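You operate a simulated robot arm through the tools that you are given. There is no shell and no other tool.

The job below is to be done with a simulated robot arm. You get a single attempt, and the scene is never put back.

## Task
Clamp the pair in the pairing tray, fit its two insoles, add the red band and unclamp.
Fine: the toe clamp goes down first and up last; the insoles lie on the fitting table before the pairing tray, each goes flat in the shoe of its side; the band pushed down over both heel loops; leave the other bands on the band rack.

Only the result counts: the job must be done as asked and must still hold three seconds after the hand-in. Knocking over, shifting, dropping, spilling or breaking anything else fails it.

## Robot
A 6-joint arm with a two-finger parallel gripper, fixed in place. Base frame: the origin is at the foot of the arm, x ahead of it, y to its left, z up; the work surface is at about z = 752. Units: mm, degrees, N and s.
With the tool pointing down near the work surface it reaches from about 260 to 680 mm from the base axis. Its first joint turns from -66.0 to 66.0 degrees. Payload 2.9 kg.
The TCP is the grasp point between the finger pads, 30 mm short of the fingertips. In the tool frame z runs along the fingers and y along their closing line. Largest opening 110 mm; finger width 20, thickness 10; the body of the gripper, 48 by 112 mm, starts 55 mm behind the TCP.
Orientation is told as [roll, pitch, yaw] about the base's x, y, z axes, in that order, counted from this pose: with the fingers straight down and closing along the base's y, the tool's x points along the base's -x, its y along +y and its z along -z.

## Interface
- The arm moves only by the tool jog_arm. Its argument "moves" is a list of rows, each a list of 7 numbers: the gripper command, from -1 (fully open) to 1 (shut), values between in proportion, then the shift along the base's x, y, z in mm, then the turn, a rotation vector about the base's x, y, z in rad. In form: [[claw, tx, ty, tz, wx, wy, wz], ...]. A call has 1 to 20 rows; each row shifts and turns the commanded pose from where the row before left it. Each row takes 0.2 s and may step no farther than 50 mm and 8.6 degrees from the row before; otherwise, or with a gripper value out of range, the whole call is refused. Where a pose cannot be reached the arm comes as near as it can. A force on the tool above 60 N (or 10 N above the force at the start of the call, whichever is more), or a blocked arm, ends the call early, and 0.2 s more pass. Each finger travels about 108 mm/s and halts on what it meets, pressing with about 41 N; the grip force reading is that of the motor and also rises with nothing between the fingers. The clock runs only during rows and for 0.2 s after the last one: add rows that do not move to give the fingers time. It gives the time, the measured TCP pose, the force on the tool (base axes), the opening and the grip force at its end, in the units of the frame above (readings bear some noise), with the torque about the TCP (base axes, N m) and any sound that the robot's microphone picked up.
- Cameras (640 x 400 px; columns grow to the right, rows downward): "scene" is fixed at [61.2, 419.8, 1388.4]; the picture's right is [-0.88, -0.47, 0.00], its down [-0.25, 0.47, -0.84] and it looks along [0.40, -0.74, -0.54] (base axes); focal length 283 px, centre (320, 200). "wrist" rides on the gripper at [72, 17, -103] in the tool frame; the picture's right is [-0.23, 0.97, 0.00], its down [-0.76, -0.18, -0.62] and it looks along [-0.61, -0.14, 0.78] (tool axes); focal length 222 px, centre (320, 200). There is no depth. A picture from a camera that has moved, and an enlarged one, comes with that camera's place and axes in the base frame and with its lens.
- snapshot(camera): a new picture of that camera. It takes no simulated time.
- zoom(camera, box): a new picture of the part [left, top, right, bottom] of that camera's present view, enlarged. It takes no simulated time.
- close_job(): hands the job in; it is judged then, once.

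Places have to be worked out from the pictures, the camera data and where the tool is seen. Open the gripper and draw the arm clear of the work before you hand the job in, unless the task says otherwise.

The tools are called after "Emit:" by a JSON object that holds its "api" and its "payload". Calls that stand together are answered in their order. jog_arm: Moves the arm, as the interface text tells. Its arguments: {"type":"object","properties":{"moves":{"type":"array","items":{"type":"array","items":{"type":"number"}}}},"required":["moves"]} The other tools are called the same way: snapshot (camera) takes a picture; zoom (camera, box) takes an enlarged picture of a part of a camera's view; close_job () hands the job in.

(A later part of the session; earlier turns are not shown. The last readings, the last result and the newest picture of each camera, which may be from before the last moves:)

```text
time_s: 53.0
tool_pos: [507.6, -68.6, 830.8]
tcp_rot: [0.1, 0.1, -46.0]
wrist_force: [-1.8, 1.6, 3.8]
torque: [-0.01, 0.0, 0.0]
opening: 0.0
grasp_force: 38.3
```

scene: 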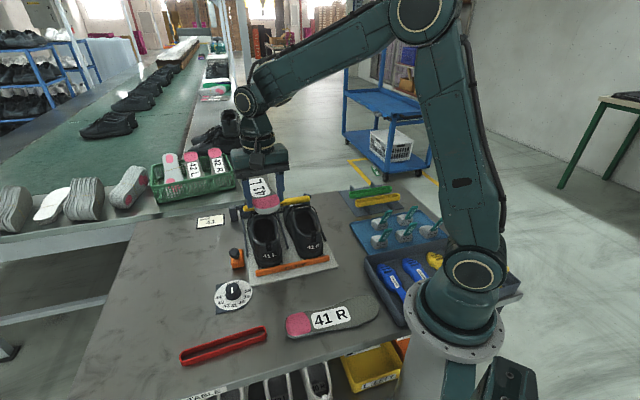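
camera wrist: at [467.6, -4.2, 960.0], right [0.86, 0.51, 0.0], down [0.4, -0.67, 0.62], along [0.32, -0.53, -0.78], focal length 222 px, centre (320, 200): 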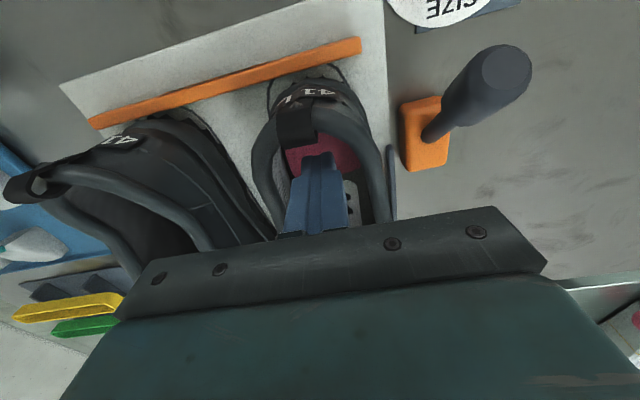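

Contact at tip height ≈801, i.e. the heel pad top is right where a seated 13–15 mm heel should be. One more 3 mm press to confirm, then I retract.

Emit:
{"api": "jog_arm", "payload": {"moves": [[1, 0, 0, -2, 0, 0, 0], [1, 0, 0, 0, 0, 0, 0]]}}

Emit:
{"api": "jog_arm", "payload": {"moves": [[1, 0, 0, 20, 0, 0, 0], [1, 0, 0, 45, 0, 0, 0], [1, 0, 0, 45, 0, 0, 0], [1, 0, 0, 45, 0, 0, 0]]}}

Emit:
{"api": "snapshot", "payload": {"camera": "wrist"}}

Emit:
{"api": "zoom", "payload": {"camera": "scene", "box": [220, 170, 360, 300]}}

```text
time_s: 53.6
tool_pos: [507.1, -68.1, 830.5]
tcp_rot: [0.1, -0.1, -46.1]
wrist_force: [-5.9, 1.6, 27.0]
torque: [0.02, 0.21, -0.04]
opening: 0.0
grasp_force: 37.7
```

```text
time_s: 54.6
tool_pos: [507.3, -66.8, 983.0]
tcp_rot: [-0.1, 0.2, -46.0]
wrist_force: [-0.2, 0.1, 0.3]
torque: [0.02, 0.0, 0.0]
opening: 0.0
grasp_force: 37.6
```

```text
taken
camera wrist: at [467.7, -3.0, 1087.8], right [0.86, 0.51, 0.0], down [0.4, -0.67, 0.62], along [0.32, -0.53, -0.78], focal length 222 px, centre (320, 200)
```

wrist: 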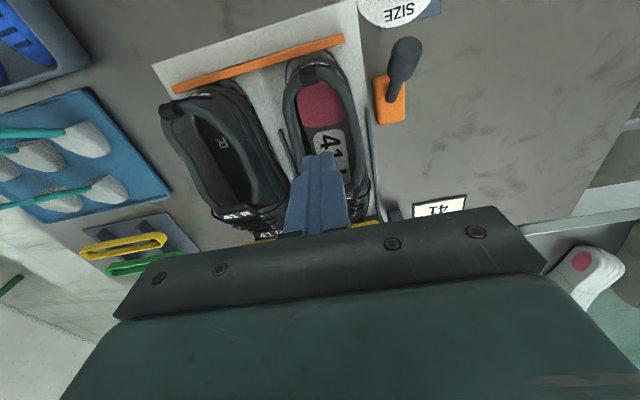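

```text
3.08 times, centred on (290, 235) of scene
camera zoom: at [61.2, 419.8, 1388.4], right [-0.88, -0.47, 0.0], down [-0.25, 0.47, -0.84], along [0.4, -0.74, -0.54], focal length 872 px, centre (412, 92)
```

zoom: 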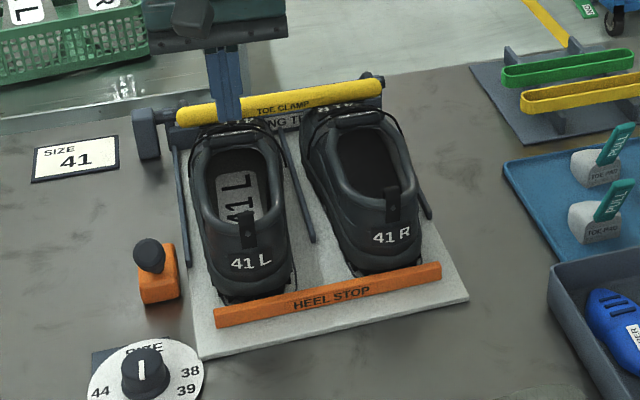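

The press met firm resistance (27 N), so the left insole is seated flat. Now for the R insole: its grip station computes to about (299,71), axis -138°; I swing over there high, gripper at yaw -138°.

Emit:
{"api": "jog_arm", "payload": {"moves": [[-0.2, -17.4, 11.5, 0, 0, 0, -0.1338], [-0.382, -17.4, 11.5, 0, 0, 0, -0.1338], [-0.382, -17.4, 11.5, 0, 0, 0, -0.1338], [-0.382, -17.4, 11.5, 0, 0, 0, -0.1338], [-0.382, -17.4, 11.5, 0, 0, 0, -0.1338], [-0.382, -17.4, 11.5, 0, 0, 0, -0.1338], [-0.382, -17.4, 11.5, 0, 0, 0, -0.1338], [-0.382, -17.4, 11.5, 0, 0, 0, -0.1338], [-0.382, -17.4, 11.5, 0, 0, 0, -0.1338], [-0.382, -17.4, 11.5, 0, 0, 0, -0.1338], [-0.382, -17.4, 11.5, 0, 0, 0, -0.1338], [-0.382, -17.0, 11.5, 0, 0, 0, -0.1338]]}}

Emit:
{"api": "snapshot", "payload": {"camera": "wrist"}}

Emit:
{"api": "zoom", "payload": {"camera": "wrist", "box": [220, 40, 420, 220]}}

```text
time_s: 57.2
tool_pos: [297.3, 70.4, 982.5]
tcp_rot: [-0.1, 0.2, -138.2]
wrist_force: [-0.3, 0.7, 0.6]
torque: [-0.03, 0.0, -0.01]
opening: 76.1
grasp_force: 0.1
```

```text
taken
camera wrist: at [362.0, 106.3, 1088.6], right [0.48, -0.88, 0.0], down [-0.69, -0.38, 0.62], along [-0.55, -0.3, -0.78], focal length 222 px, centre (320, 200)
```

wrist: 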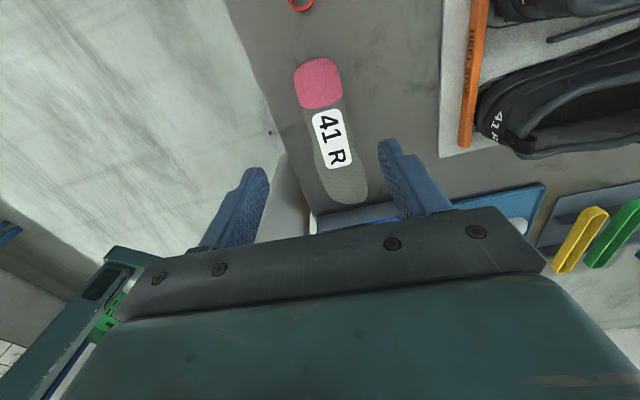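

```text
2.22 times, centred on (320, 130) of wrist
camera zoom: at [362.0, 106.3, 1088.6], right [0.48, -0.88, 0.0], down [-0.69, -0.38, 0.62], along [-0.55, -0.3, -0.78], focal length 494 px, centre (320, 356)
```

zoom: 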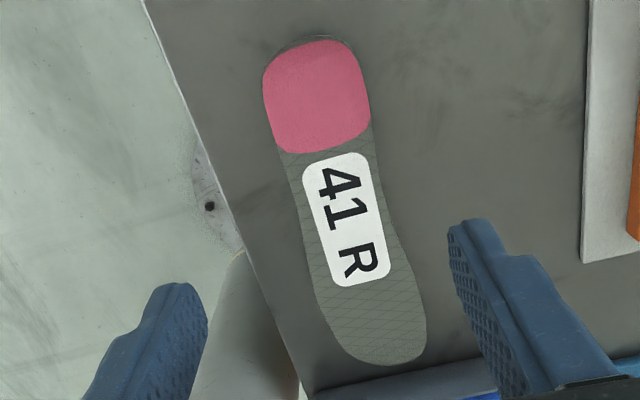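

The R insole measures: heel apex (330,95), toe (147,-76), grip station right under the tool. I turn 2.8° more to square with its edges and descend.

Emit:
{"api": "jog_arm", "payload": {"moves": [[-0.382, -0.3, 0, -45, 0, 0, -0.025], [-0.382, -0.2, 0, -45, 0, 0, -0.024], [-0.382, 0, 0, -45, 0, 0, 0], [-0.382, 0, 0, -40, 0, 0, 0], [-0.382, 0, 0, 0, 0, 0, 0]]}}

Emit:
{"api": "snapshot", "payload": {"camera": "wrist"}}

Emit:
{"api": "zoom", "payload": {"camera": "scene", "box": [250, 250, 410, 350]}}

```text
time_s: 58.4
tool_pos: [296.0, 70.9, 808.0]
tcp_rot: [-0.1, 0.1, -140.9]
wrist_force: [0.2, 0.0, -1.0]
torque: [0.0, 0.04, 0.03]
opening: 76.1
grasp_force: 0.1
```

```text
taken
camera wrist: at [362.9, 103.1, 913.3], right [0.44, -0.9, 0.0], down [-0.7, -0.34, 0.62], along [-0.56, -0.27, -0.78], focal length 222 px, centre (320, 200)
```

wrist: 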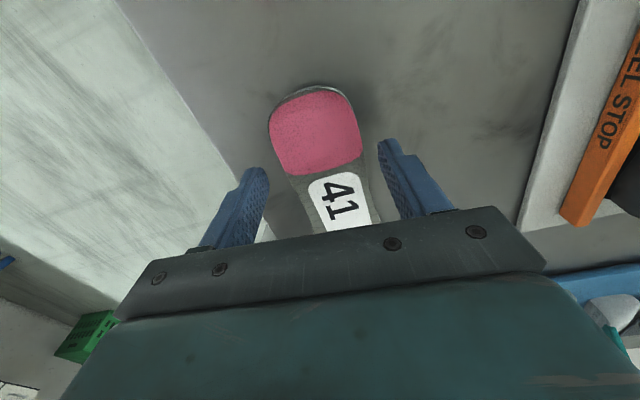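

```text
4.00 times, centred on (330, 300) of scene
camera zoom: at [61.2, 419.8, 1388.4], right [-0.88, -0.47, 0.0], down [-0.25, 0.47, -0.84], along [0.4, -0.74, -0.54], focal length 1134 px, centre (280, -200)
```

zoom: 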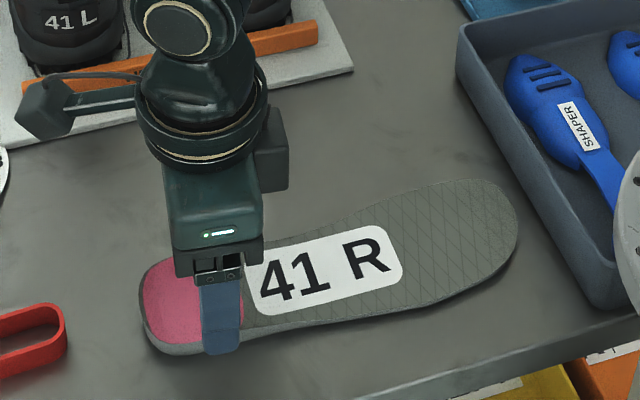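

Well centred. I descend to tip height ~753.5 and close on the insole.

Emit:
{"api": "jog_arm", "payload": {"moves": [[-0.382, 0, 0, -13, 0, 0, 0], [-0.382, 0, 0, -8, 0, 0, 0], [-0.382, 0, 0, -3, 0, 0, 0], [-0.382, 0, 0, 0, 0, 0, 0], [0.3, 0, 0, 0, 0, 0, 0], [0.3, 0, 0, 0, 0, 0, 0], [0.3, 0, 0, 0, 0, 0, 0]]}}

Emit:
{"api": "snapshot", "payload": {"camera": "wrist"}}

```text
time_s: 60.0
tool_pos: [297.2, 70.4, 785.5]
tcp_rot: [-0.1, 0.1, -140.9]
wrist_force: [0.6, 0.6, 0.8]
torque: [0.0, -0.02, -0.01]
opening: 60.0
grasp_force: 40.7
```

```text
taken
camera wrist: at [363.3, 103.3, 889.6], right [0.44, -0.9, 0.0], down [-0.7, -0.34, 0.62], along [-0.56, -0.27, -0.78], focal length 222 px, centre (320, 200)
```

wrist: 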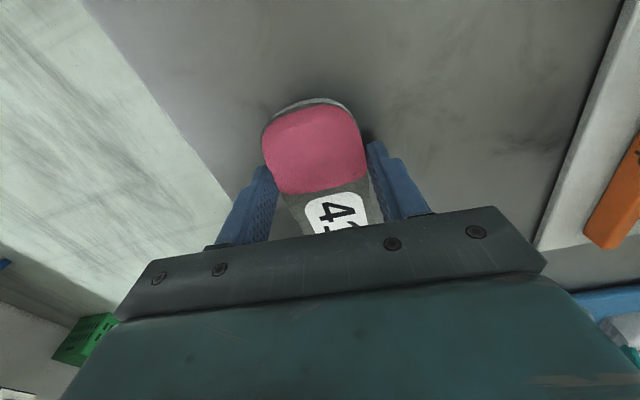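

Gripped at 60 mm. I lift it to z≈1050, turn it +92° and bring it behind the right shoe's heel.

Emit:
{"api": "jog_arm", "payload": {"moves": [[0.3, 0, 0, 15, 0, 0, 0], [0.3, 2, 0, 45, 0, 0, 0], [0.3, 3, 0, 45, 0, 0, 0], [0.3, 3, 0, 45, 0, 0, 0], [0.3, 3, 0, 45, 0, 0, 0], [0.3, 3, 0, 45, 0, 0, 0], [0.3, 0, 0, 20, 0, 0, 0]]}}

Emit:
{"api": "jog_arm", "payload": {"moves": [[0.3, 1.3, -12.5, 0, 0, 0, 0.1338], [0.3, 1.3, -12.5, 0, 0, 0, 0.1338], [0.3, 1.3, -12.5, 0, 0, 0, 0.1338], [0.3, 1.3, -12.5, 0, 0, 0, 0.1338], [0.3, 1.3, -12.5, 0, 0, 0, 0.1338], [0.3, 1.3, -12.5, 0, 0, 0, 0.1338], [0.3, 1.3, -12.5, 0, 0, 0, 0.1338], [0.3, 1.3, -12.5, 0, 0, 0, 0.1338], [0.3, 1.3, -12.5, 0, 0, 0, 0.1338], [0.3, 1.3, -12.5, 0, 0, 0, 0.1338], [0.3, 1.3, -12.5, 0, 0, 0, 0.1338], [0.3, 1.3, -12.5, 0, 0, 0, 0.1338]]}}

Emit:
{"api": "snapshot", "payload": {"camera": "wrist"}}

Emit:
{"api": "snapshot", "payload": {"camera": "scene"}}

```text
time_s: 61.6
tool_pos: [310.7, 69.5, 1044.6]
tcp_rot: [0.0, 0.2, -140.9]
wrist_force: [0.2, 0.4, -0.3]
torque: [0.01, -0.05, 0.02]
opening: 60.3
grasp_force: 40.4
```

```text
time_s: 64.2
tool_pos: [326.5, -80.2, 1045.5]
tcp_rot: [0.0, 0.2, -48.7]
wrist_force: [0.0, 0.5, -0.8]
torque: [0.02, 0.04, 0.01]
opening: 59.8
grasp_force: 40.9
```

```text
taken
camera wrist: at [291.2, -14.3, 1149.3], right [0.88, 0.47, 0.0], down [0.37, -0.69, 0.62], along [0.29, -0.55, -0.78], focal length 222 px, centre (320, 200)
```

wrist: 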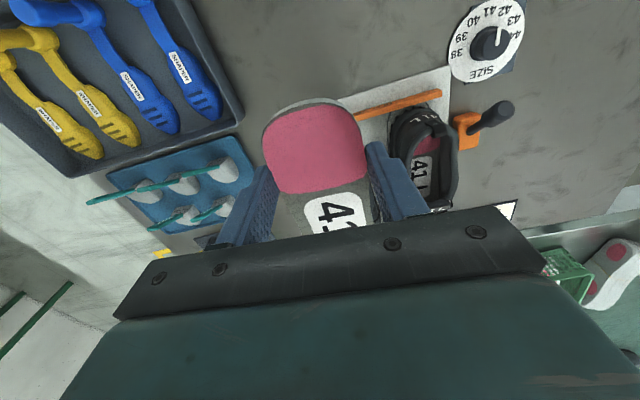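

```text
taken
```

scene: 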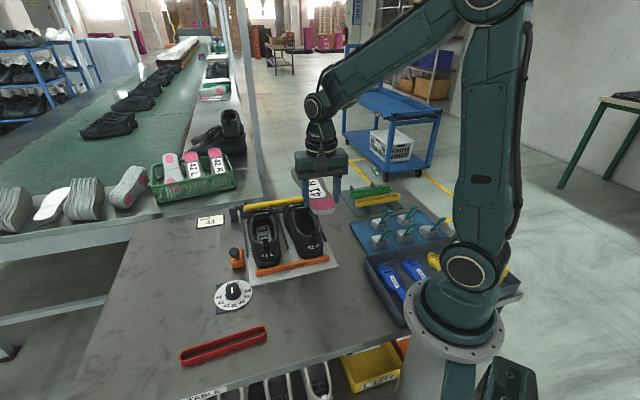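

Aligned behind the right shoe (TCP F≈-60, L≈-65). I pitch it toe-down by 31°.

Emit:
{"api": "jog_arm", "payload": {"moves": [[0.3, 0, 0, 0, 0.0969, 0.0944, 0], [0.3, 0, 0, 0, 0.0969, 0.0944, 0], [0.3, 0, 0, 0, 0.0969, 0.0944, 0], [0.3, 0, 0, 0, 0.0969, 0.0944, 0], [0.3, 0, 0, 0, 0, 0, 0]]}}

Emit:
{"api": "zoom", "payload": {"camera": "scene", "box": [240, 160, 360, 270]}}

```text
time_s: 65.4
tool_pos: [326.1, -80.6, 1045.3]
tcp_rot: [-1.9, 31.2, -49.5]
wrist_force: [1.1, 0.1, -0.1]
torque: [0.01, 0.01, -0.01]
opening: 59.5
grasp_force: 40.9
```

```text
3.64 times, centred on (300, 215) of scene
camera zoom: at [61.2, 419.8, 1388.4], right [-0.88, -0.47, 0.0], down [-0.25, 0.47, -0.84], along [0.4, -0.74, -0.54], focal length 1030 px, centre (393, 146)
```

zoom: 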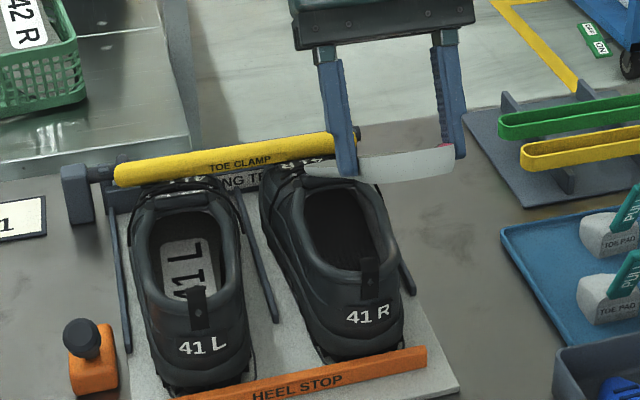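

Reach is fine here. I bring the toe to the rim of the right shoe's opening.

Emit:
{"api": "jog_arm", "payload": {"moves": [[0.3, 9, -8.6, -25, 0, 0, 0], [0.3, 9, -8.6, -22, 0, 0, 0], [0.3, 0, 0, 0, 0, 0, 0]]}}

Emit:
{"api": "zoom", "payload": {"camera": "scene", "box": [250, 180, 350, 270]}}

```text
time_s: 66.2
tool_pos: [345.0, -98.9, 998.0]
tcp_rot: [-1.9, 31.0, -49.3]
wrist_force: [0.4, 1.6, 0.5]
torque: [0.03, -0.03, 0.0]
opening: 59.4
grasp_force: 41.2
```

```text
4.44 times, centred on (300, 225) of scene
camera zoom: at [61.2, 419.8, 1388.4], right [-0.88, -0.47, 0.0], down [-0.25, 0.47, -0.84], along [0.4, -0.74, -0.54], focal length 1259 px, centre (409, 89)
```

zoom: 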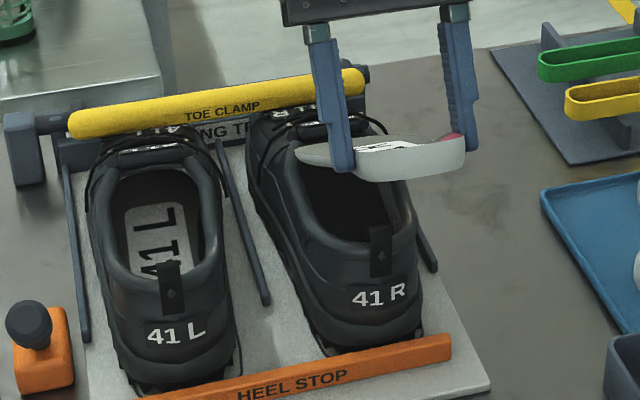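

My geometry model matches the picture (forefoot left edge projects where it is seen), so the insole is centred within ~2 mm. I feed it in with small steps.

Emit:
{"api": "jog_arm", "payload": {"moves": [[0.3, 5.6, -5.7, -9, 0, 0, 0], [0.3, 5.6, -5.7, -9, 0, 0, 0], [0.3, 0, 0, 0, 0, 0, 0]]}}

Emit:
{"api": "jog_arm", "payload": {"moves": [[0.3, 5.6, -5.7, -9, 0, 0, 0], [0.3, 0, 0, 0, 0, 0, 0]]}}

Emit:
{"api": "jog_arm", "payload": {"moves": [[0.3, 5.6, -5.7, -9, 0, 0, 0], [0.3, 0, 0, 0, 0, 0, 0]]}}

Emit:
{"api": "zoom", "payload": {"camera": "scene", "box": [250, 180, 350, 270]}}

```text
time_s: 67.0
tool_pos: [357.3, -109.2, 979.4]
tcp_rot: [-1.8, 31.1, -49.3]
wrist_force: [0.3, -0.1, -0.6]
torque: [-0.02, -0.01, -0.01]
opening: 59.3
grasp_force: 41.2
```

```text
time_s: 67.6
tool_pos: [362.8, -114.5, 970.8]
tcp_rot: [-1.8, 31.2, -49.4]
wrist_force: [-0.2, 0.0, -0.2]
torque: [0.01, 0.03, -0.02]
opening: 59.6
grasp_force: 40.9
```

```text
time_s: 68.2
tool_pos: [368.6, -119.3, 961.5]
tcp_rot: [-1.8, 31.1, -49.3]
wrist_force: [0.3, 2.6, -0.3]
torque: [0.18, -0.1, 0.19]
opening: 59.7
grasp_force: 40.8
```

```text
4.44 times, centred on (300, 225) of scene
camera zoom: at [61.2, 419.8, 1388.4], right [-0.88, -0.47, 0.0], down [-0.25, 0.47, -0.84], along [0.4, -0.74, -0.54], focal length 1259 px, centre (409, 89)
```

zoom: 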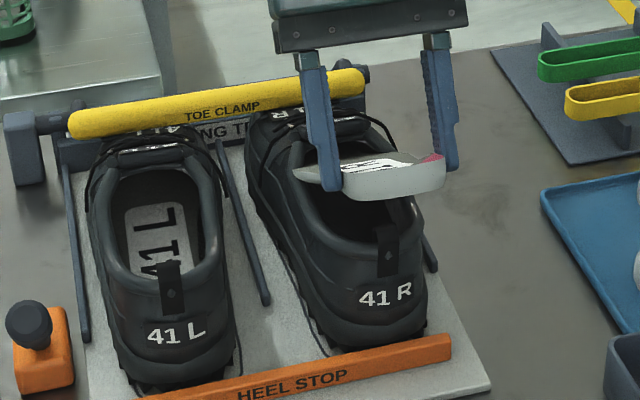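

A light contact on the right side (2 N) nudged the shoe; I shift 4 mm toward the tray centre while continuing down.

Emit:
{"api": "jog_arm", "payload": {"moves": [[0.3, 7.1, -1.5, -8, 0, 0, 0], [0.3, 0, 0, 0, 0, 0, 0]]}}

Emit:
{"api": "jog_arm", "payload": {"moves": [[0.3, 5.6, -5.0, -8, 0, 0, 0], [0.3, 0, 0, 0, 0, 0, 0]]}}

Emit:
{"api": "zoom", "payload": {"camera": "scene", "box": [250, 180, 350, 270]}}

```text
time_s: 68.8
tool_pos: [374.4, -120.7, 954.7]
tcp_rot: [-2.0, 31.1, -49.4]
wrist_force: [-0.2, -0.9, -0.9]
torque: [0.01, 0.02, 0.03]
opening: 59.5
grasp_force: 41.0
```

```text
time_s: 69.4
tool_pos: [381.7, -127.2, 945.9]
tcp_rot: [-1.9, 31.1, -49.4]
wrist_force: [-1.5, -1.6, 0.6]
torque: [-0.09, 0.11, -0.1]
opening: 59.4
grasp_force: 40.8
```

```text
4.44 times, centred on (300, 225) of scene
camera zoom: at [61.2, 419.8, 1388.4], right [-0.88, -0.47, 0.0], down [-0.25, 0.47, -0.84], along [0.4, -0.74, -0.54], focal length 1259 px, centre (409, 89)
```

zoom: 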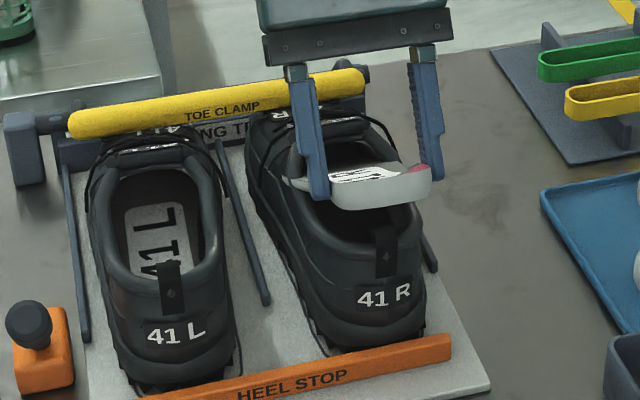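

Play is only a few mm, now touching lightly on the left. I centre by 1.5 mm and continue, flattening to 29°.

Emit:
{"api": "jog_arm", "payload": {"moves": [[0.3, 3.0, -5.0, -7, -0.0125, -0.0122, 0], [0.3, 3.6, -4.2, -7, -0.0125, -0.0122, 0], [0.3, 0, 0, 0, 0, 0, 0]]}}

Emit:
{"api": "jog_arm", "payload": {"moves": [[0.3, 5.2, -6.0, -7, -0.0187, -0.0183, 0], [0.3, 0, 0, 0, 0, 0, 0]]}}

Emit:
{"api": "zoom", "payload": {"camera": "scene", "box": [250, 180, 350, 270]}}

```text
time_s: 70.2
tool_pos: [386.9, -135.7, 931.9]
tcp_rot: [-1.6, 29.1, -49.2]
wrist_force: [-1.0, 0.2, -0.1]
torque: [0.0, 0.01, -0.03]
opening: 59.3
grasp_force: 41.0
```

```text
time_s: 70.8
tool_pos: [391.8, -142.5, 925.2]
tcp_rot: [-1.6, 27.6, -49.3]
wrist_force: [-0.7, 0.0, -0.1]
torque: [0.01, 0.02, 0.01]
opening: 59.3
grasp_force: 41.0
```

```text
4.44 times, centred on (300, 225) of scene
camera zoom: at [61.2, 419.8, 1388.4], right [-0.88, -0.47, 0.0], down [-0.25, 0.47, -0.84], along [0.4, -0.74, -0.54], focal length 1259 px, centre (409, 89)
```

zoom: 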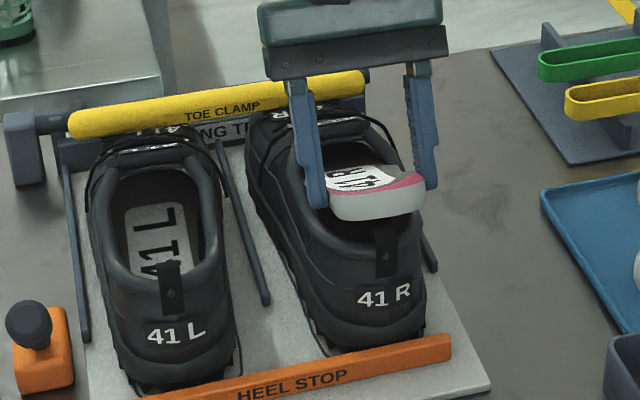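

No force. I continue to toe F≈235 with pitch 24°.

Emit:
{"api": "jog_arm", "payload": {"moves": [[0.3, 5.9, -6.1, -4.2, -0.015, -0.0147, 0], [0.3, 0, 0, 0, 0, 0, 0]]}}

Emit:
{"api": "jog_arm", "payload": {"moves": [[0.3, 5.9, -6.1, -4.2, -0.015, -0.0147, 0], [0.3, 0, 0, 0, 0, 0, 0]]}}

Emit:
{"api": "jog_arm", "payload": {"moves": [[0.3, 5.9, -6.1, -4.2, -0.015, -0.0147, 0], [0.3, 0, 0, 0, 0, 0, 0]]}}

Emit:
{"api": "zoom", "payload": {"camera": "scene", "box": [250, 180, 350, 270]}}

```text
time_s: 71.4
tool_pos: [397.6, -146.8, 920.9]
tcp_rot: [-1.5, 26.4, -49.2]
wrist_force: [-0.6, 0.0, -0.3]
torque: [-0.01, 0.0, 0.0]
opening: 59.3
grasp_force: 40.8
```

```text
time_s: 72.0
tool_pos: [403.1, -154.0, 916.6]
tcp_rot: [-1.5, 25.2, -49.0]
wrist_force: [-0.1, 0.2, -1.4]
torque: [0.02, 0.0, 0.0]
opening: 59.4
grasp_force: 41.1
```

```text
time_s: 72.6
tool_pos: [408.9, -161.4, 911.4]
tcp_rot: [-1.4, 24.0, -49.1]
wrist_force: [-0.7, -0.4, -2.9]
torque: [0.2, 0.09, -0.02]
opening: 59.3
grasp_force: 40.7
```

```text
4.44 times, centred on (300, 225) of scene
camera zoom: at [61.2, 419.8, 1388.4], right [-0.88, -0.47, 0.0], down [-0.25, 0.47, -0.84], along [0.4, -0.74, -0.54], focal length 1259 px, centre (409, 89)
```

zoom: 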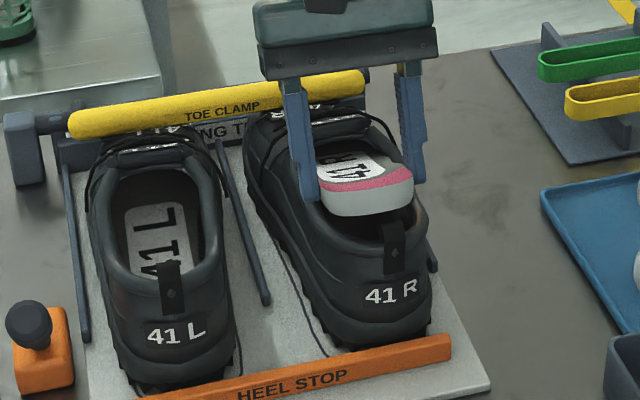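

The shoe heel moved ~5 mm outward, so I add a small -1.5° yaw correction while continuing to F≈66, pitch 22°.

Emit:
{"api": "jog_arm", "payload": {"moves": [[0.3, 3.0, -4.1, -3.5, -0.0106, -0.0103, -0.013], [0.3, 3.5, -3.6, -3.5, -0.0106, -0.0103, -0.013], [0.3, 0, 0, 0, 0, 0, 0]]}}

Emit:
{"api": "zoom", "payload": {"camera": "scene", "box": [250, 180, 350, 270]}}

```text
time_s: 73.4
tool_pos: [416.3, -167.3, 905.0]
tcp_rot: [-1.1, 22.3, -50.5]
wrist_force: [-0.8, 4.0, -0.6]
torque: [0.49, 0.07, 0.3]
opening: 59.5
grasp_force: 41.0
```

```text
4.44 times, centred on (300, 225) of scene
camera zoom: at [61.2, 419.8, 1388.4], right [-0.88, -0.47, 0.0], down [-0.25, 0.47, -0.84], along [0.4, -0.74, -0.54], focal length 1259 px, centre (409, 89)
```

zoom: 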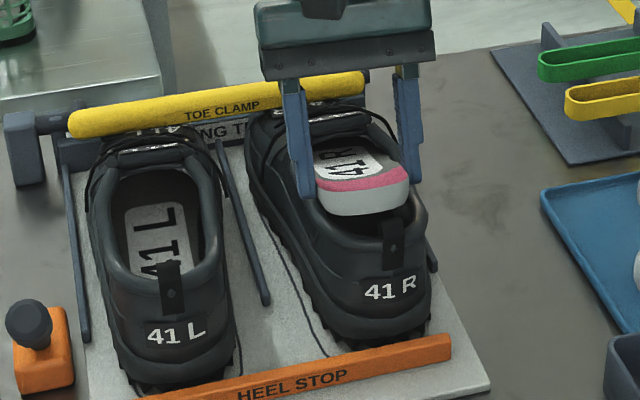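

Only a few newtons. I continue forward in 5 mm steps at this pitch, watching the shoe.

Emit:
{"api": "jog_arm", "payload": {"moves": [[0.3, 3.5, -3.6, -0.5, 0, 0, 0], [0.3, 0, 0, 0, 0, 0, 0]]}}

Emit:
{"api": "jog_arm", "payload": {"moves": [[0.3, 3.5, -3.6, -0.5, 0, 0, 0], [0.3, 0, 0, 0, 0, 0, 0]]}}

Emit:
{"api": "jog_arm", "payload": {"moves": [[0.3, 3.5, -3.6, 0, 0, 0, 0], [0.3, 0, 0, 0, 0, 0, 0]]}}

Emit:
{"api": "zoom", "payload": {"camera": "scene", "box": [250, 180, 350, 270]}}

```text
time_s: 74.0
tool_pos: [419.5, -170.8, 905.4]
tcp_rot: [-1.4, 22.4, -50.6]
wrist_force: [-4.4, 3.7, -3.6]
torque: [0.78, 0.42, 0.05]
opening: 59.2
grasp_force: 40.8
```

```text
time_s: 74.6
tool_pos: [422.6, -175.3, 905.6]
tcp_rot: [-1.3, 22.4, -50.5]
wrist_force: [-3.6, 4.0, -5.2]
torque: [0.97, 0.6, -0.06]
opening: 59.4
grasp_force: 41.3
```

```text
time_s: 75.2
tool_pos: [427.0, -178.8, 903.3]
tcp_rot: [-1.2, 22.4, -50.6]
wrist_force: [-4.7, 3.0, -3.8]
torque: [0.89, 0.51, -0.1]
opening: 59.5
grasp_force: 41.5
```

```text
4.44 times, centred on (300, 225) of scene
camera zoom: at [61.2, 419.8, 1388.4], right [-0.88, -0.47, 0.0], down [-0.25, 0.47, -0.84], along [0.4, -0.74, -0.54], focal length 1259 px, centre (409, 89)
```

zoom: 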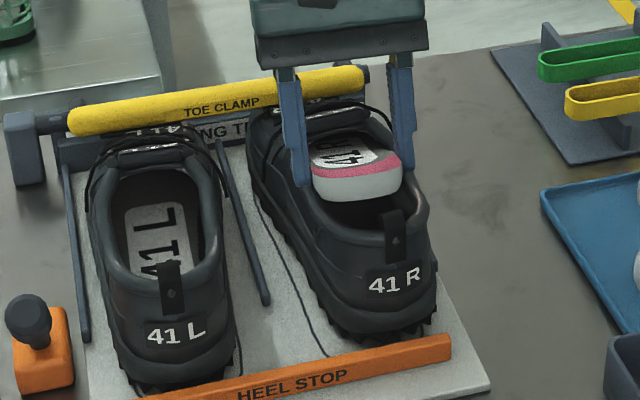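

The insole axis is about 3° off the shoe's present axis (shoe heel swung 13 mm outward). I yaw the insole +3.3° about its forefoot so the heel lines up with the shoe's heel, then push on.

Emit:
{"api": "jog_arm", "payload": {"moves": [[0.3, -2.6, -2.5, 0, 0, 0, 0.0288], [0.3, -2.6, -2.5, 0, 0, 0, 0.0288], [0.3, 0, 0, 0, 0, 0, 0]]}}

Emit:
{"api": "zoom", "payload": {"camera": "scene", "box": [250, 180, 350, 270]}}

```text
time_s: 76.0
tool_pos: [422.7, -183.8, 904.1]
tcp_rot: [-1.2, 22.2, -47.2]
wrist_force: [0.3, 1.2, -4.3]
torque: [0.44, 0.22, 0.02]
opening: 59.4
grasp_force: 40.6
```

```text
4.44 times, centred on (300, 225) of scene
camera zoom: at [61.3, 419.7, 1388.4], right [-0.88, -0.47, 0.0], down [-0.25, 0.47, -0.84], along [0.4, -0.74, -0.54], focal length 1259 px, centre (409, 89)
```

zoom: 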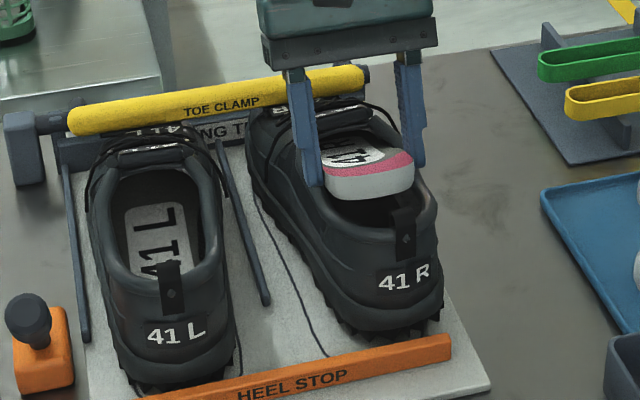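

The shoe just follows the insole's yaw, and the wrench shows the forefoot's outer top edge rubbing the vamp. I drop the toe by pitching +2° to free that contact, then check.

Emit:
{"api": "jog_arm", "payload": {"moves": [[0.3, 0, 0, 0, 0.0125, 0.0122, 0], [0.3, 0, 0, 0, 0.0125, 0.0122, 0], [0.3, 0, 0, 0, 0, 0, 0]]}}

Emit:
{"api": "zoom", "payload": {"camera": "scene", "box": [280, 190, 350, 250]}}

```text
time_s: 76.8
tool_pos: [422.4, -183.7, 904.7]
tcp_rot: [-1.3, 24.4, -47.2]
wrist_force: [0.1, 0.3, -0.6]
torque: [0.0, -0.09, 0.01]
opening: 59.4
grasp_force: 41.4
```

```text
6.67 times, centred on (315, 220) of scene
camera zoom: at [61.2, 419.8, 1388.4], right [-0.88, -0.47, 0.0], down [-0.25, 0.47, -0.84], along [0.4, -0.74, -0.54], focal length 1889 px, centre (353, 67)
```

zoom: 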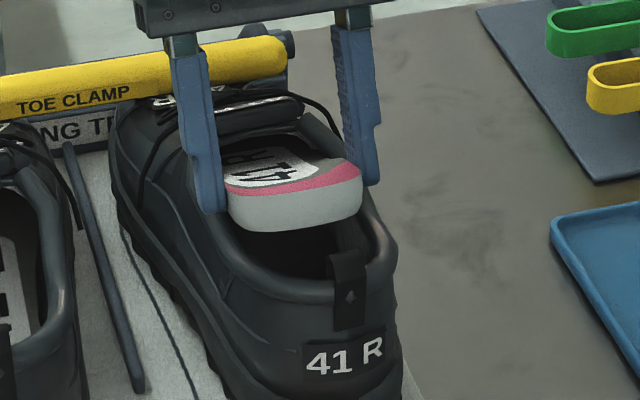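

Contact is gone (≈0 N). The insole heel still sits ~10+ mm toward the tray centre relative to the shoe's heel, so I yaw it about its forefoot in two small steps and see whether the shoe stays.

Emit:
{"api": "jog_arm", "payload": {"moves": [[0.3, -3.2, -3.1, 0, 0, 0, 0.035], [0.3, 0, 0, 0, 0, 0, 0]]}}

Emit:
{"api": "zoom", "payload": {"camera": "scene", "box": [280, 190, 350, 250]}}

```text
time_s: 77.4
tool_pos: [417.7, -187.0, 905.1]
tcp_rot: [-1.3, 24.3, -45.2]
wrist_force: [0.1, 0.1, -1.5]
torque: [0.1, -0.1, 0.03]
opening: 59.3
grasp_force: 40.6
```

```text
6.67 times, centred on (315, 220) of scene
camera zoom: at [61.2, 419.8, 1388.4], right [-0.88, -0.47, 0.0], down [-0.25, 0.47, -0.84], along [0.4, -0.74, -0.54], focal length 1889 px, centre (353, 67)
```

zoom: 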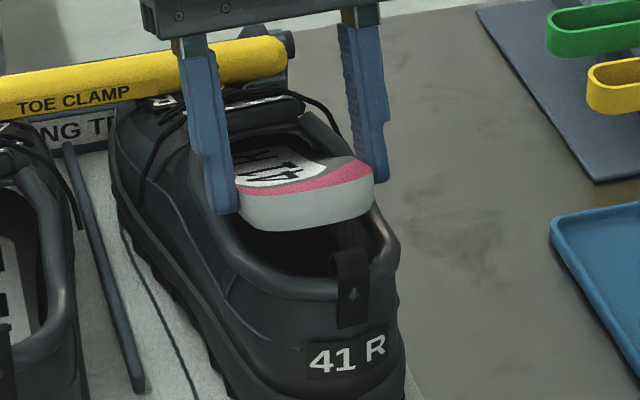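

The shoe stayed and the insole heel moved over. I repeat the step twice more.

Emit:
{"api": "jog_arm", "payload": {"moves": [[0.3, -3.2, -3.1, 0, 0, 0, 0.035], [0.3, 0, 0, 0, 0, 0, 0]]}}

Emit:
{"api": "zoom", "payload": {"camera": "scene", "box": [280, 190, 350, 250]}}

```text
time_s: 78.0
tool_pos: [415.3, -187.9, 902.2]
tcp_rot: [-1.2, 24.3, -43.2]
wrist_force: [-0.5, 0.9, -1.2]
torque: [0.19, 0.02, 0.0]
opening: 59.2
grasp_force: 41.1
```

```text
6.67 times, centred on (315, 220) of scene
camera zoom: at [61.2, 419.8, 1388.4], right [-0.88, -0.47, 0.0], down [-0.25, 0.47, -0.84], along [0.4, -0.74, -0.54], focal length 1889 px, centre (353, 67)
```

zoom: 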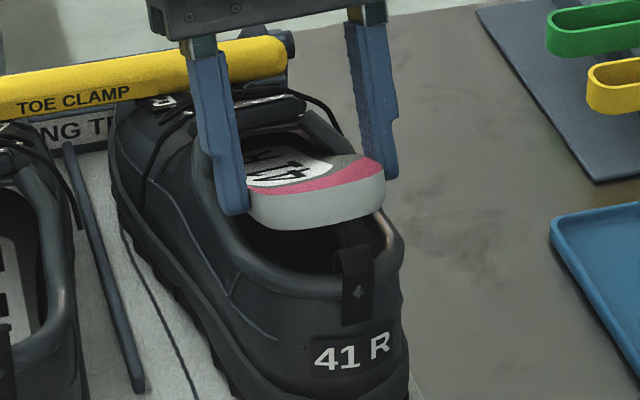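

Heel offset is now about 6 mm. One more yaw step, then I push forward about 9 mm so the heel end clears the heel rim.

Emit:
{"api": "jog_arm", "payload": {"moves": [[0.3, -2.6, -2.5, 0, 0, 0, 0.028], [0.3, 0, 0, 0, 0, 0, 0]]}}

Emit:
{"api": "jog_arm", "payload": {"moves": [[0.3, 3.7, -3.4, 0, 0, 0, 0], [0.3, 0, 0, 0, 0, 0, 0]]}}

Emit:
{"api": "jog_arm", "payload": {"moves": [[0.3, 3.7, -3.4, 0, 0, 0, 0], [0.3, 0, 0, 0, 0, 0, 0]]}}

Emit:
{"api": "zoom", "payload": {"camera": "scene", "box": [280, 190, 350, 250]}}

```text
time_s: 78.6
tool_pos: [412.6, -191.2, 904.3]
tcp_rot: [-1.3, 24.3, -41.6]
wrist_force: [0.4, 1.5, -2.4]
torque: [0.25, -0.01, 0.05]
opening: 59.4
grasp_force: 40.9
```

```text
time_s: 79.2
tool_pos: [416.9, -195.6, 903.7]
tcp_rot: [-1.3, 24.4, -41.8]
wrist_force: [-2.2, 1.3, -2.7]
torque: [0.26, 0.15, -0.02]
opening: 59.5
grasp_force: 41.6
```

```text
time_s: 79.8
tool_pos: [419.6, -198.8, 903.4]
tcp_rot: [-1.3, 24.5, -41.7]
wrist_force: [-3.4, 4.3, -4.9]
torque: [0.71, 0.4, -0.08]
opening: 59.5
grasp_force: 40.8
```

```text
6.67 times, centred on (315, 220) of scene
camera zoom: at [61.2, 419.8, 1388.4], right [-0.88, -0.47, 0.0], down [-0.25, 0.47, -0.84], along [0.4, -0.74, -0.54], focal length 1889 px, centre (353, 67)
```

zoom: 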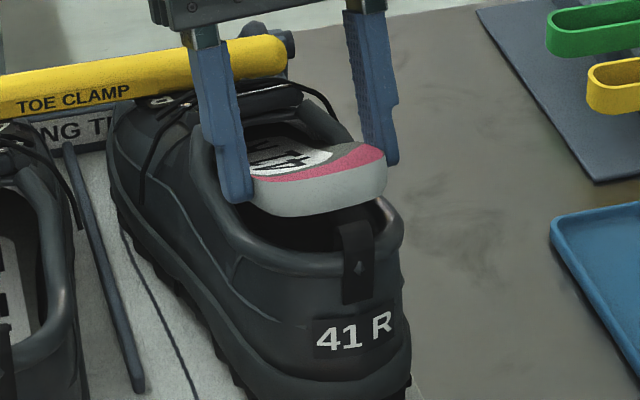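

The right shoe now swings with the insole (heel ~25 mm out and ~20 mm forward). While they're coupled I rotate both back by about 5° around the clamped toe.

Emit:
{"api": "jog_arm", "payload": {"moves": [[0.3, 3.45, 3.3, 0, 0, 0, -0.029], [0.3, 3.45, 3.3, 0, 0, 0, -0.029], [0.3, 3.45, 3.3, 0, 0, 0, -0.029], [0.3, 0, 0, 0, 0, 0, 0]]}}

Emit:
{"api": "zoom", "payload": {"camera": "scene", "box": [250, 180, 350, 270]}}

```text
time_s: 80.8
tool_pos: [429.6, -189.4, 904.2]
tcp_rot: [-1.3, 24.2, -46.6]
wrist_force: [-1.6, 0.2, -2.0]
torque: [0.33, 0.21, -0.07]
opening: 59.4
grasp_force: 40.9
```

```text
4.44 times, centred on (300, 225) of scene
camera zoom: at [61.2, 419.8, 1388.4], right [-0.88, -0.47, 0.0], down [-0.25, 0.47, -0.84], along [0.4, -0.74, -0.54], focal length 1259 px, centre (409, 89)
```

zoom: 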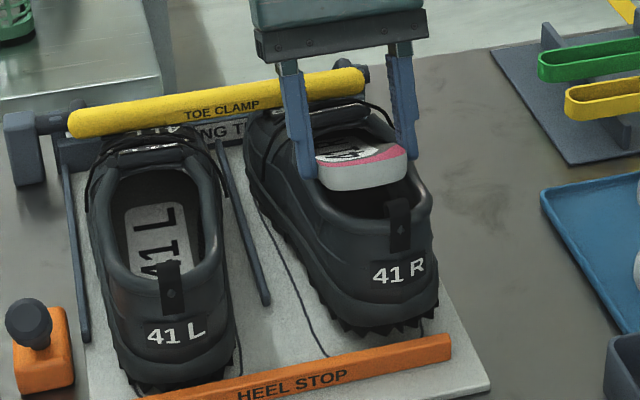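

By comparison, at the successful left release the insole heel was also ~8 mm inside the heel-loop line, and ~20 mm ahead of it; here it's 13 mm ahead. The shoe should be about at the front plate now, so I push forward a bit more.

Emit:
{"api": "jog_arm", "payload": {"moves": [[0.3, 3.2, -3.9, 0, 0, 0, 0], [0.3, 0, 0, 0, 0, 0, 0]]}}

Emit:
{"api": "jog_arm", "payload": {"moves": [[0.3, 3.2, -3.9, 0, 0, 0, 0], [0.3, 0, 0, 0, 0, 0, 0]]}}

Emit:
{"api": "zoom", "payload": {"camera": "scene", "box": [250, 180, 350, 270]}}

```text
time_s: 81.4
tool_pos: [433.9, -192.4, 904.2]
tcp_rot: [-1.3, 24.4, -46.5]
wrist_force: [-3.1, 3.8, -4.6]
torque: [0.79, 0.47, -0.01]
opening: 59.6
grasp_force: 41.2
```

```text
time_s: 82.0
tool_pos: [435.6, -197.5, 904.2]
tcp_rot: [-1.3, 24.5, -46.6]
wrist_force: [-10.7, 8.4, 0.0]
torque: [1.12, 0.49, -0.09]
opening: 59.3
grasp_force: 40.6
```

```text
4.44 times, centred on (300, 225) of scene
camera zoom: at [61.0, 420.0, 1388.3], right [-0.88, -0.47, 0.0], down [-0.25, 0.47, -0.84], along [0.4, -0.74, -0.54], focal length 1259 px, centre (409, 89)
```

zoom: 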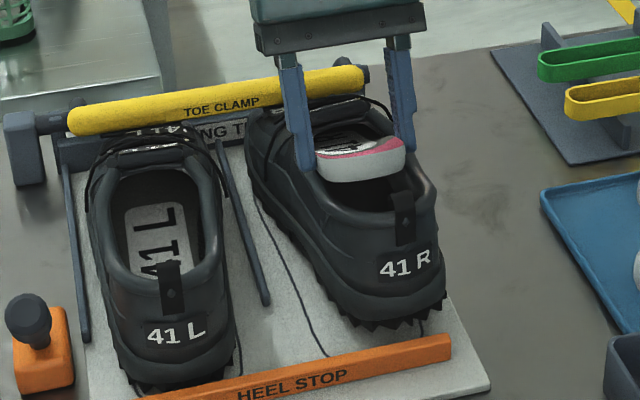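

The shoe has reached the front plate but yawed further (heel out). Now with the shoe blocked ahead, I yaw the insole to the shoe's axis about its forefoot in three small steps.

Emit:
{"api": "jog_arm", "payload": {"moves": [[0.3, -3.6, -2.6, 0, 0, 0, 0.03], [0.3, -3.0, -2.9, 0, 0, 0, 0.03], [0.3, 0, 0, 0, 0, 0, 0]]}}

Emit:
{"api": "zoom", "payload": {"camera": "scene", "box": [250, 180, 350, 270]}}

```text
time_s: 82.8
tool_pos: [428.7, -202.1, 904.3]
tcp_rot: [-1.3, 24.3, -43.1]
wrist_force: [-1.3, 5.3, -5.3]
torque: [1.07, 0.03, 0.04]
opening: 59.1
grasp_force: 41.1
```

```text
4.44 times, centred on (300, 225) of scene
camera zoom: at [61.2, 419.8, 1388.4], right [-0.88, -0.47, 0.0], down [-0.25, 0.47, -0.84], along [0.4, -0.74, -0.54], focal length 1259 px, centre (409, 89)
```

zoom: 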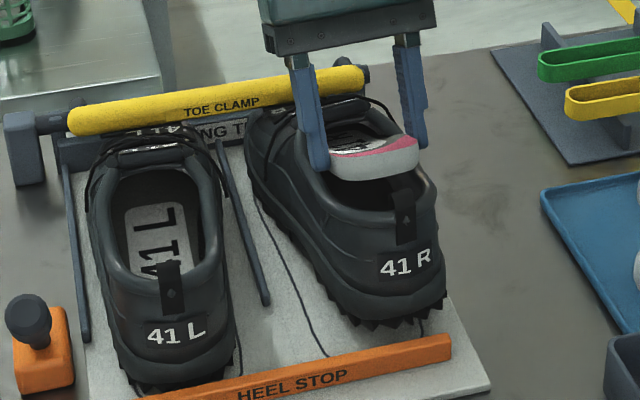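

The shoe stayed put this time, and the heel offset is down to ~8 mm. The wrench shows the outer edge of the forefoot against the vamp, so I roll that side down 3° and push forward a little.

Emit:
{"api": "jog_arm", "payload": {"moves": [[0.3, 0, 0, 0, 0.036, -0.0374, 0], [0.3, 0, 0, -1.5, 0, 0, 0], [0.3, 0, 0, 0, 0, 0, 0]]}}

Emit:
{"api": "jog_arm", "payload": {"moves": [[0.3, 3.2, -2.9, -0.5, 0, 0, 0], [0.3, 0, 0, 0, 0, 0, 0]]}}

Emit:
{"api": "zoom", "payload": {"camera": "scene", "box": [250, 180, 350, 270]}}

```text
time_s: 83.6
tool_pos: [429.4, -203.0, 902.4]
tcp_rot: [2.0, 24.2, -41.7]
wrist_force: [-0.1, 0.4, -2.8]
torque: [0.25, 0.12, -0.06]
opening: 59.3
grasp_force: 41.1
```

```text
time_s: 84.2
tool_pos: [433.8, -204.4, 901.5]
tcp_rot: [1.8, 24.3, -41.7]
wrist_force: [-7.5, 7.9, -1.5]
torque: [0.9, 0.25, -0.03]
opening: 59.4
grasp_force: 40.8
```

```text
4.44 times, centred on (300, 225) of scene
camera zoom: at [61.0, 420.0, 1388.3], right [-0.88, -0.47, 0.0], down [-0.25, 0.47, -0.84], along [0.4, -0.74, -0.54], focal length 1259 px, centre (409, 89)
```

zoom: 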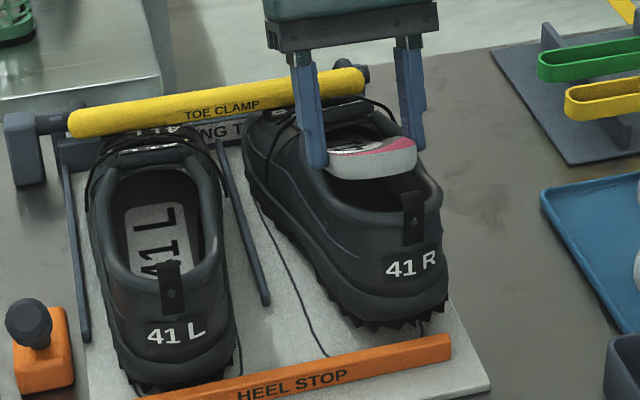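

Insertion depth now matches the left case (heel end ~18 mm ahead of the loop). I ease the push and yaw the insole once more so its heel lines up with the shoe's heel, then check.

Emit:
{"api": "jog_arm", "payload": {"moves": [[0.3, -3.4, -2.0, 0, 0, 0, 0.03], [0.3, -2.9, -2.8, 0, 0, 0, 0.03], [0.3, 0, 0, 0, 0, 0, 0]]}}

Emit:
{"api": "zoom", "payload": {"camera": "scene", "box": [280, 190, 350, 250]}}

Emit:
{"api": "snapshot", "payload": {"camera": "wrist"}}

```text
time_s: 85.0
tool_pos: [427.9, -209.0, 901.5]
tcp_rot: [2.0, 24.2, -38.3]
wrist_force: [-1.8, 5.3, -7.6]
torque: [0.96, 0.35, 0.01]
opening: 59.3
grasp_force: 41.7
```

```text
6.67 times, centred on (315, 220) of scene
camera zoom: at [61.2, 419.8, 1388.4], right [-0.88, -0.47, 0.0], down [-0.25, 0.47, -0.84], along [0.4, -0.74, -0.54], focal length 1889 px, centre (353, 67)
```

zoom: 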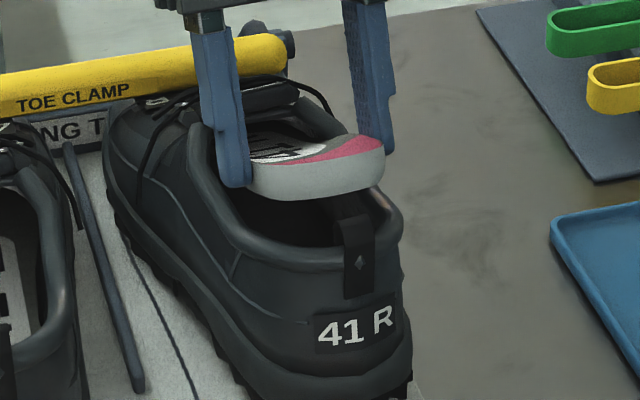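

```text
taken
camera wrist: at [415.8, -183.8, 1027.4], right [0.78, 0.63, -0.06], down [0.62, -0.74, 0.25], along [0.11, -0.23, -0.97], focal length 222 px, centre (320, 200)
```

wrist: 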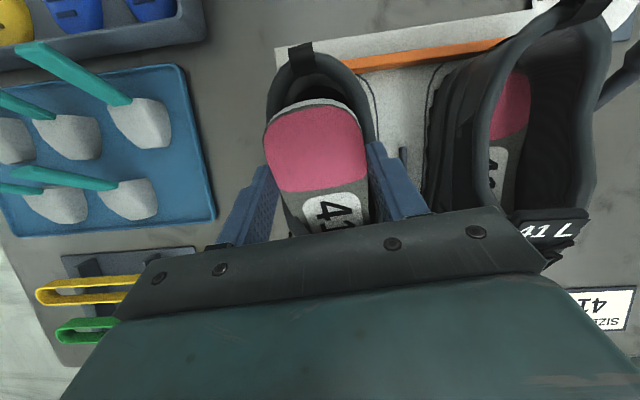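

From the wrist camera the insole heel sits neatly inside the rim outline with dark gap behind it. I open the fingers to let it drop in.

Emit:
{"api": "jog_arm", "payload": {"moves": [[0.1, 0, 0, 0, 0, 0, 0], [-0.2, 0, 0, 0, 0, 0, 0], [-0.4, 0, 0, 0, 0, 0, 0], [-0.4, 0, 0, 0, 0, 0, 0]]}}

Emit:
{"api": "snapshot", "payload": {"camera": "wrist"}}

Emit:
{"api": "zoom", "payload": {"camera": "scene", "box": [220, 170, 360, 300]}}

```text
time_s: 86.0
tool_pos: [426.5, -209.6, 901.7]
tcp_rot: [1.8, 24.0, -38.4]
wrist_force: [0.0, -0.5, 0.5]
torque: [-0.01, 0.05, -0.04]
opening: 77.0
grasp_force: 0.1
```

```text
taken
camera wrist: at [415.9, -183.9, 1027.7], right [0.78, 0.63, -0.06], down [0.62, -0.74, 0.25], along [0.11, -0.23, -0.97], focal length 222 px, centre (320, 200)
```

wrist: 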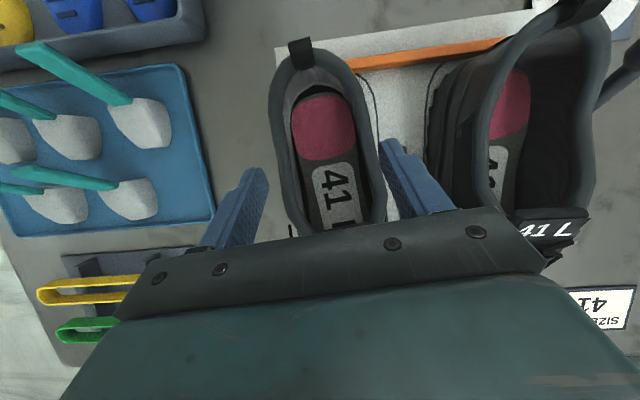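

```text
3.08 times, centred on (290, 235) of scene
camera zoom: at [61.2, 419.8, 1388.4], right [-0.88, -0.47, 0.0], down [-0.25, 0.47, -0.84], along [0.4, -0.74, -0.54], focal length 872 px, centre (412, 92)
```

zoom: 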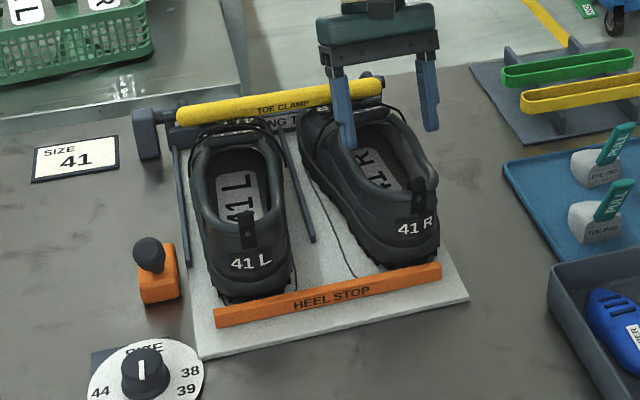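

The right insole dropped in too. But the right shoe's heel is now ~35 mm outward, so I'll need to push it back. Let me look at it closely first.

Emit:
{"api": "zoom", "payload": {"camera": "scene", "box": [285, 190, 355, 270]}}

Emit:
{"api": "zoom", "payload": {"camera": "wrist", "box": [220, 20, 420, 220]}}

```text
5.00 times, centred on (320, 230) of scene
camera zoom: at [61.2, 419.8, 1388.4], right [-0.88, -0.47, 0.0], down [-0.25, 0.47, -0.84], along [0.4, -0.74, -0.54], focal length 1417 px, centre (320, 50)
```

zoom: 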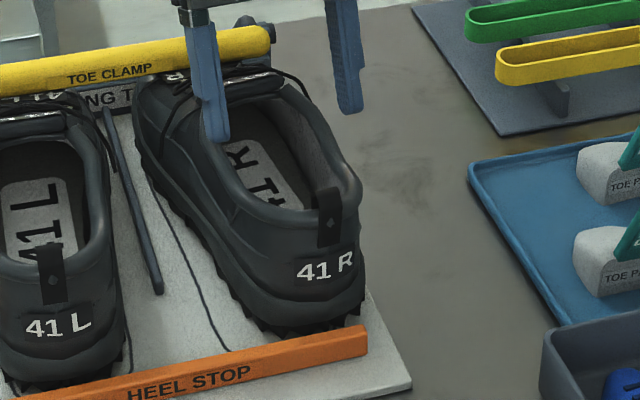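

```text
2.00 times, centred on (320, 120) of wrist
camera zoom: at [415.9, -183.9, 1027.7], right [0.78, 0.63, -0.06], down [0.62, -0.74, 0.25], along [0.11, -0.23, -0.97], focal length 444 px, centre (320, 360)
```

zoom: 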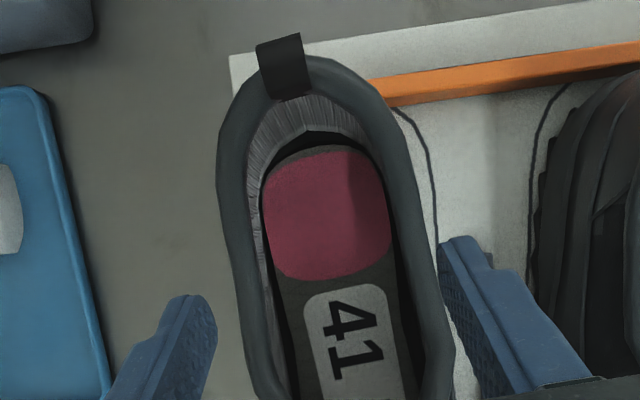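

The insole looks flat inside; the printed outlines on the tray show where the shoe belongs. I'll raise, square the tool, close the fingers, and go beside the right shoe's heel to push it back.

Emit:
{"api": "jog_arm", "payload": {"moves": [[-0.4, 0, 0, 30, 0, 0, 0], [0, 0, 0, 30, -0.0952, -0.1027, 0], [0.5, 0, 0, 20, -0.0952, -0.1027, 0], [1, 0, 0, 10, -0.0952, -0.1027, 0], [1, 0, 0, 0, 0, 0, 0]]}}

Emit:
{"api": "snapshot", "payload": {"camera": "wrist"}}

```text
time_s: 87.2
tool_pos: [426.5, -209.9, 992.5]
tcp_rot: [0.0, 0.2, -38.8]
wrist_force: [0.0, -0.1, -1.2]
torque: [-0.04, 0.0, 0.02]
opening: 0.4
grasp_force: 37.8
```

```text
taken
camera wrist: at [380.7, -151.6, 1096.7], right [0.79, 0.62, 0.0], down [0.48, -0.62, 0.62], along [0.38, -0.49, -0.78], focal length 222 px, centre (320, 200)
```

wrist: 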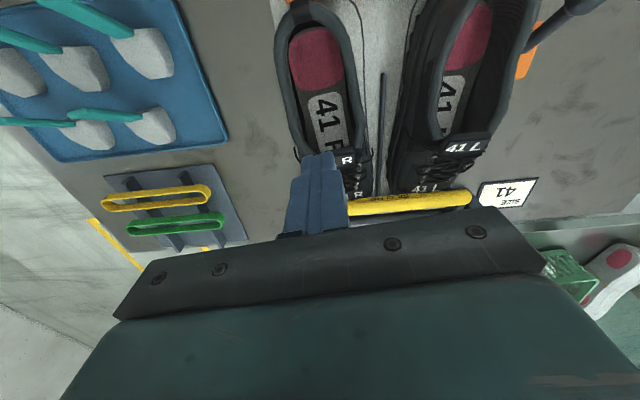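

Let me zoom to see both shoes relative to their printed outlines.

Emit:
{"api": "zoom", "payload": {"camera": "wrist", "box": [250, 0, 550, 230]}}

```text
1.74 times, centred on (400, 115) of wrist
camera zoom: at [380.7, -151.6, 1096.7], right [0.79, 0.62, 0.0], down [0.48, -0.62, 0.62], along [0.38, -0.49, -0.78], focal length 386 px, centre (181, 348)
```

zoom: 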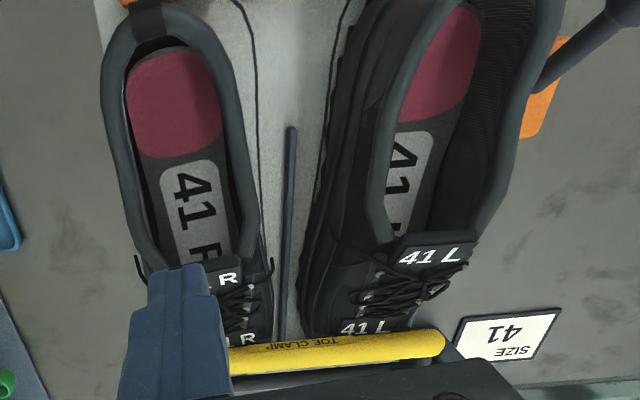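

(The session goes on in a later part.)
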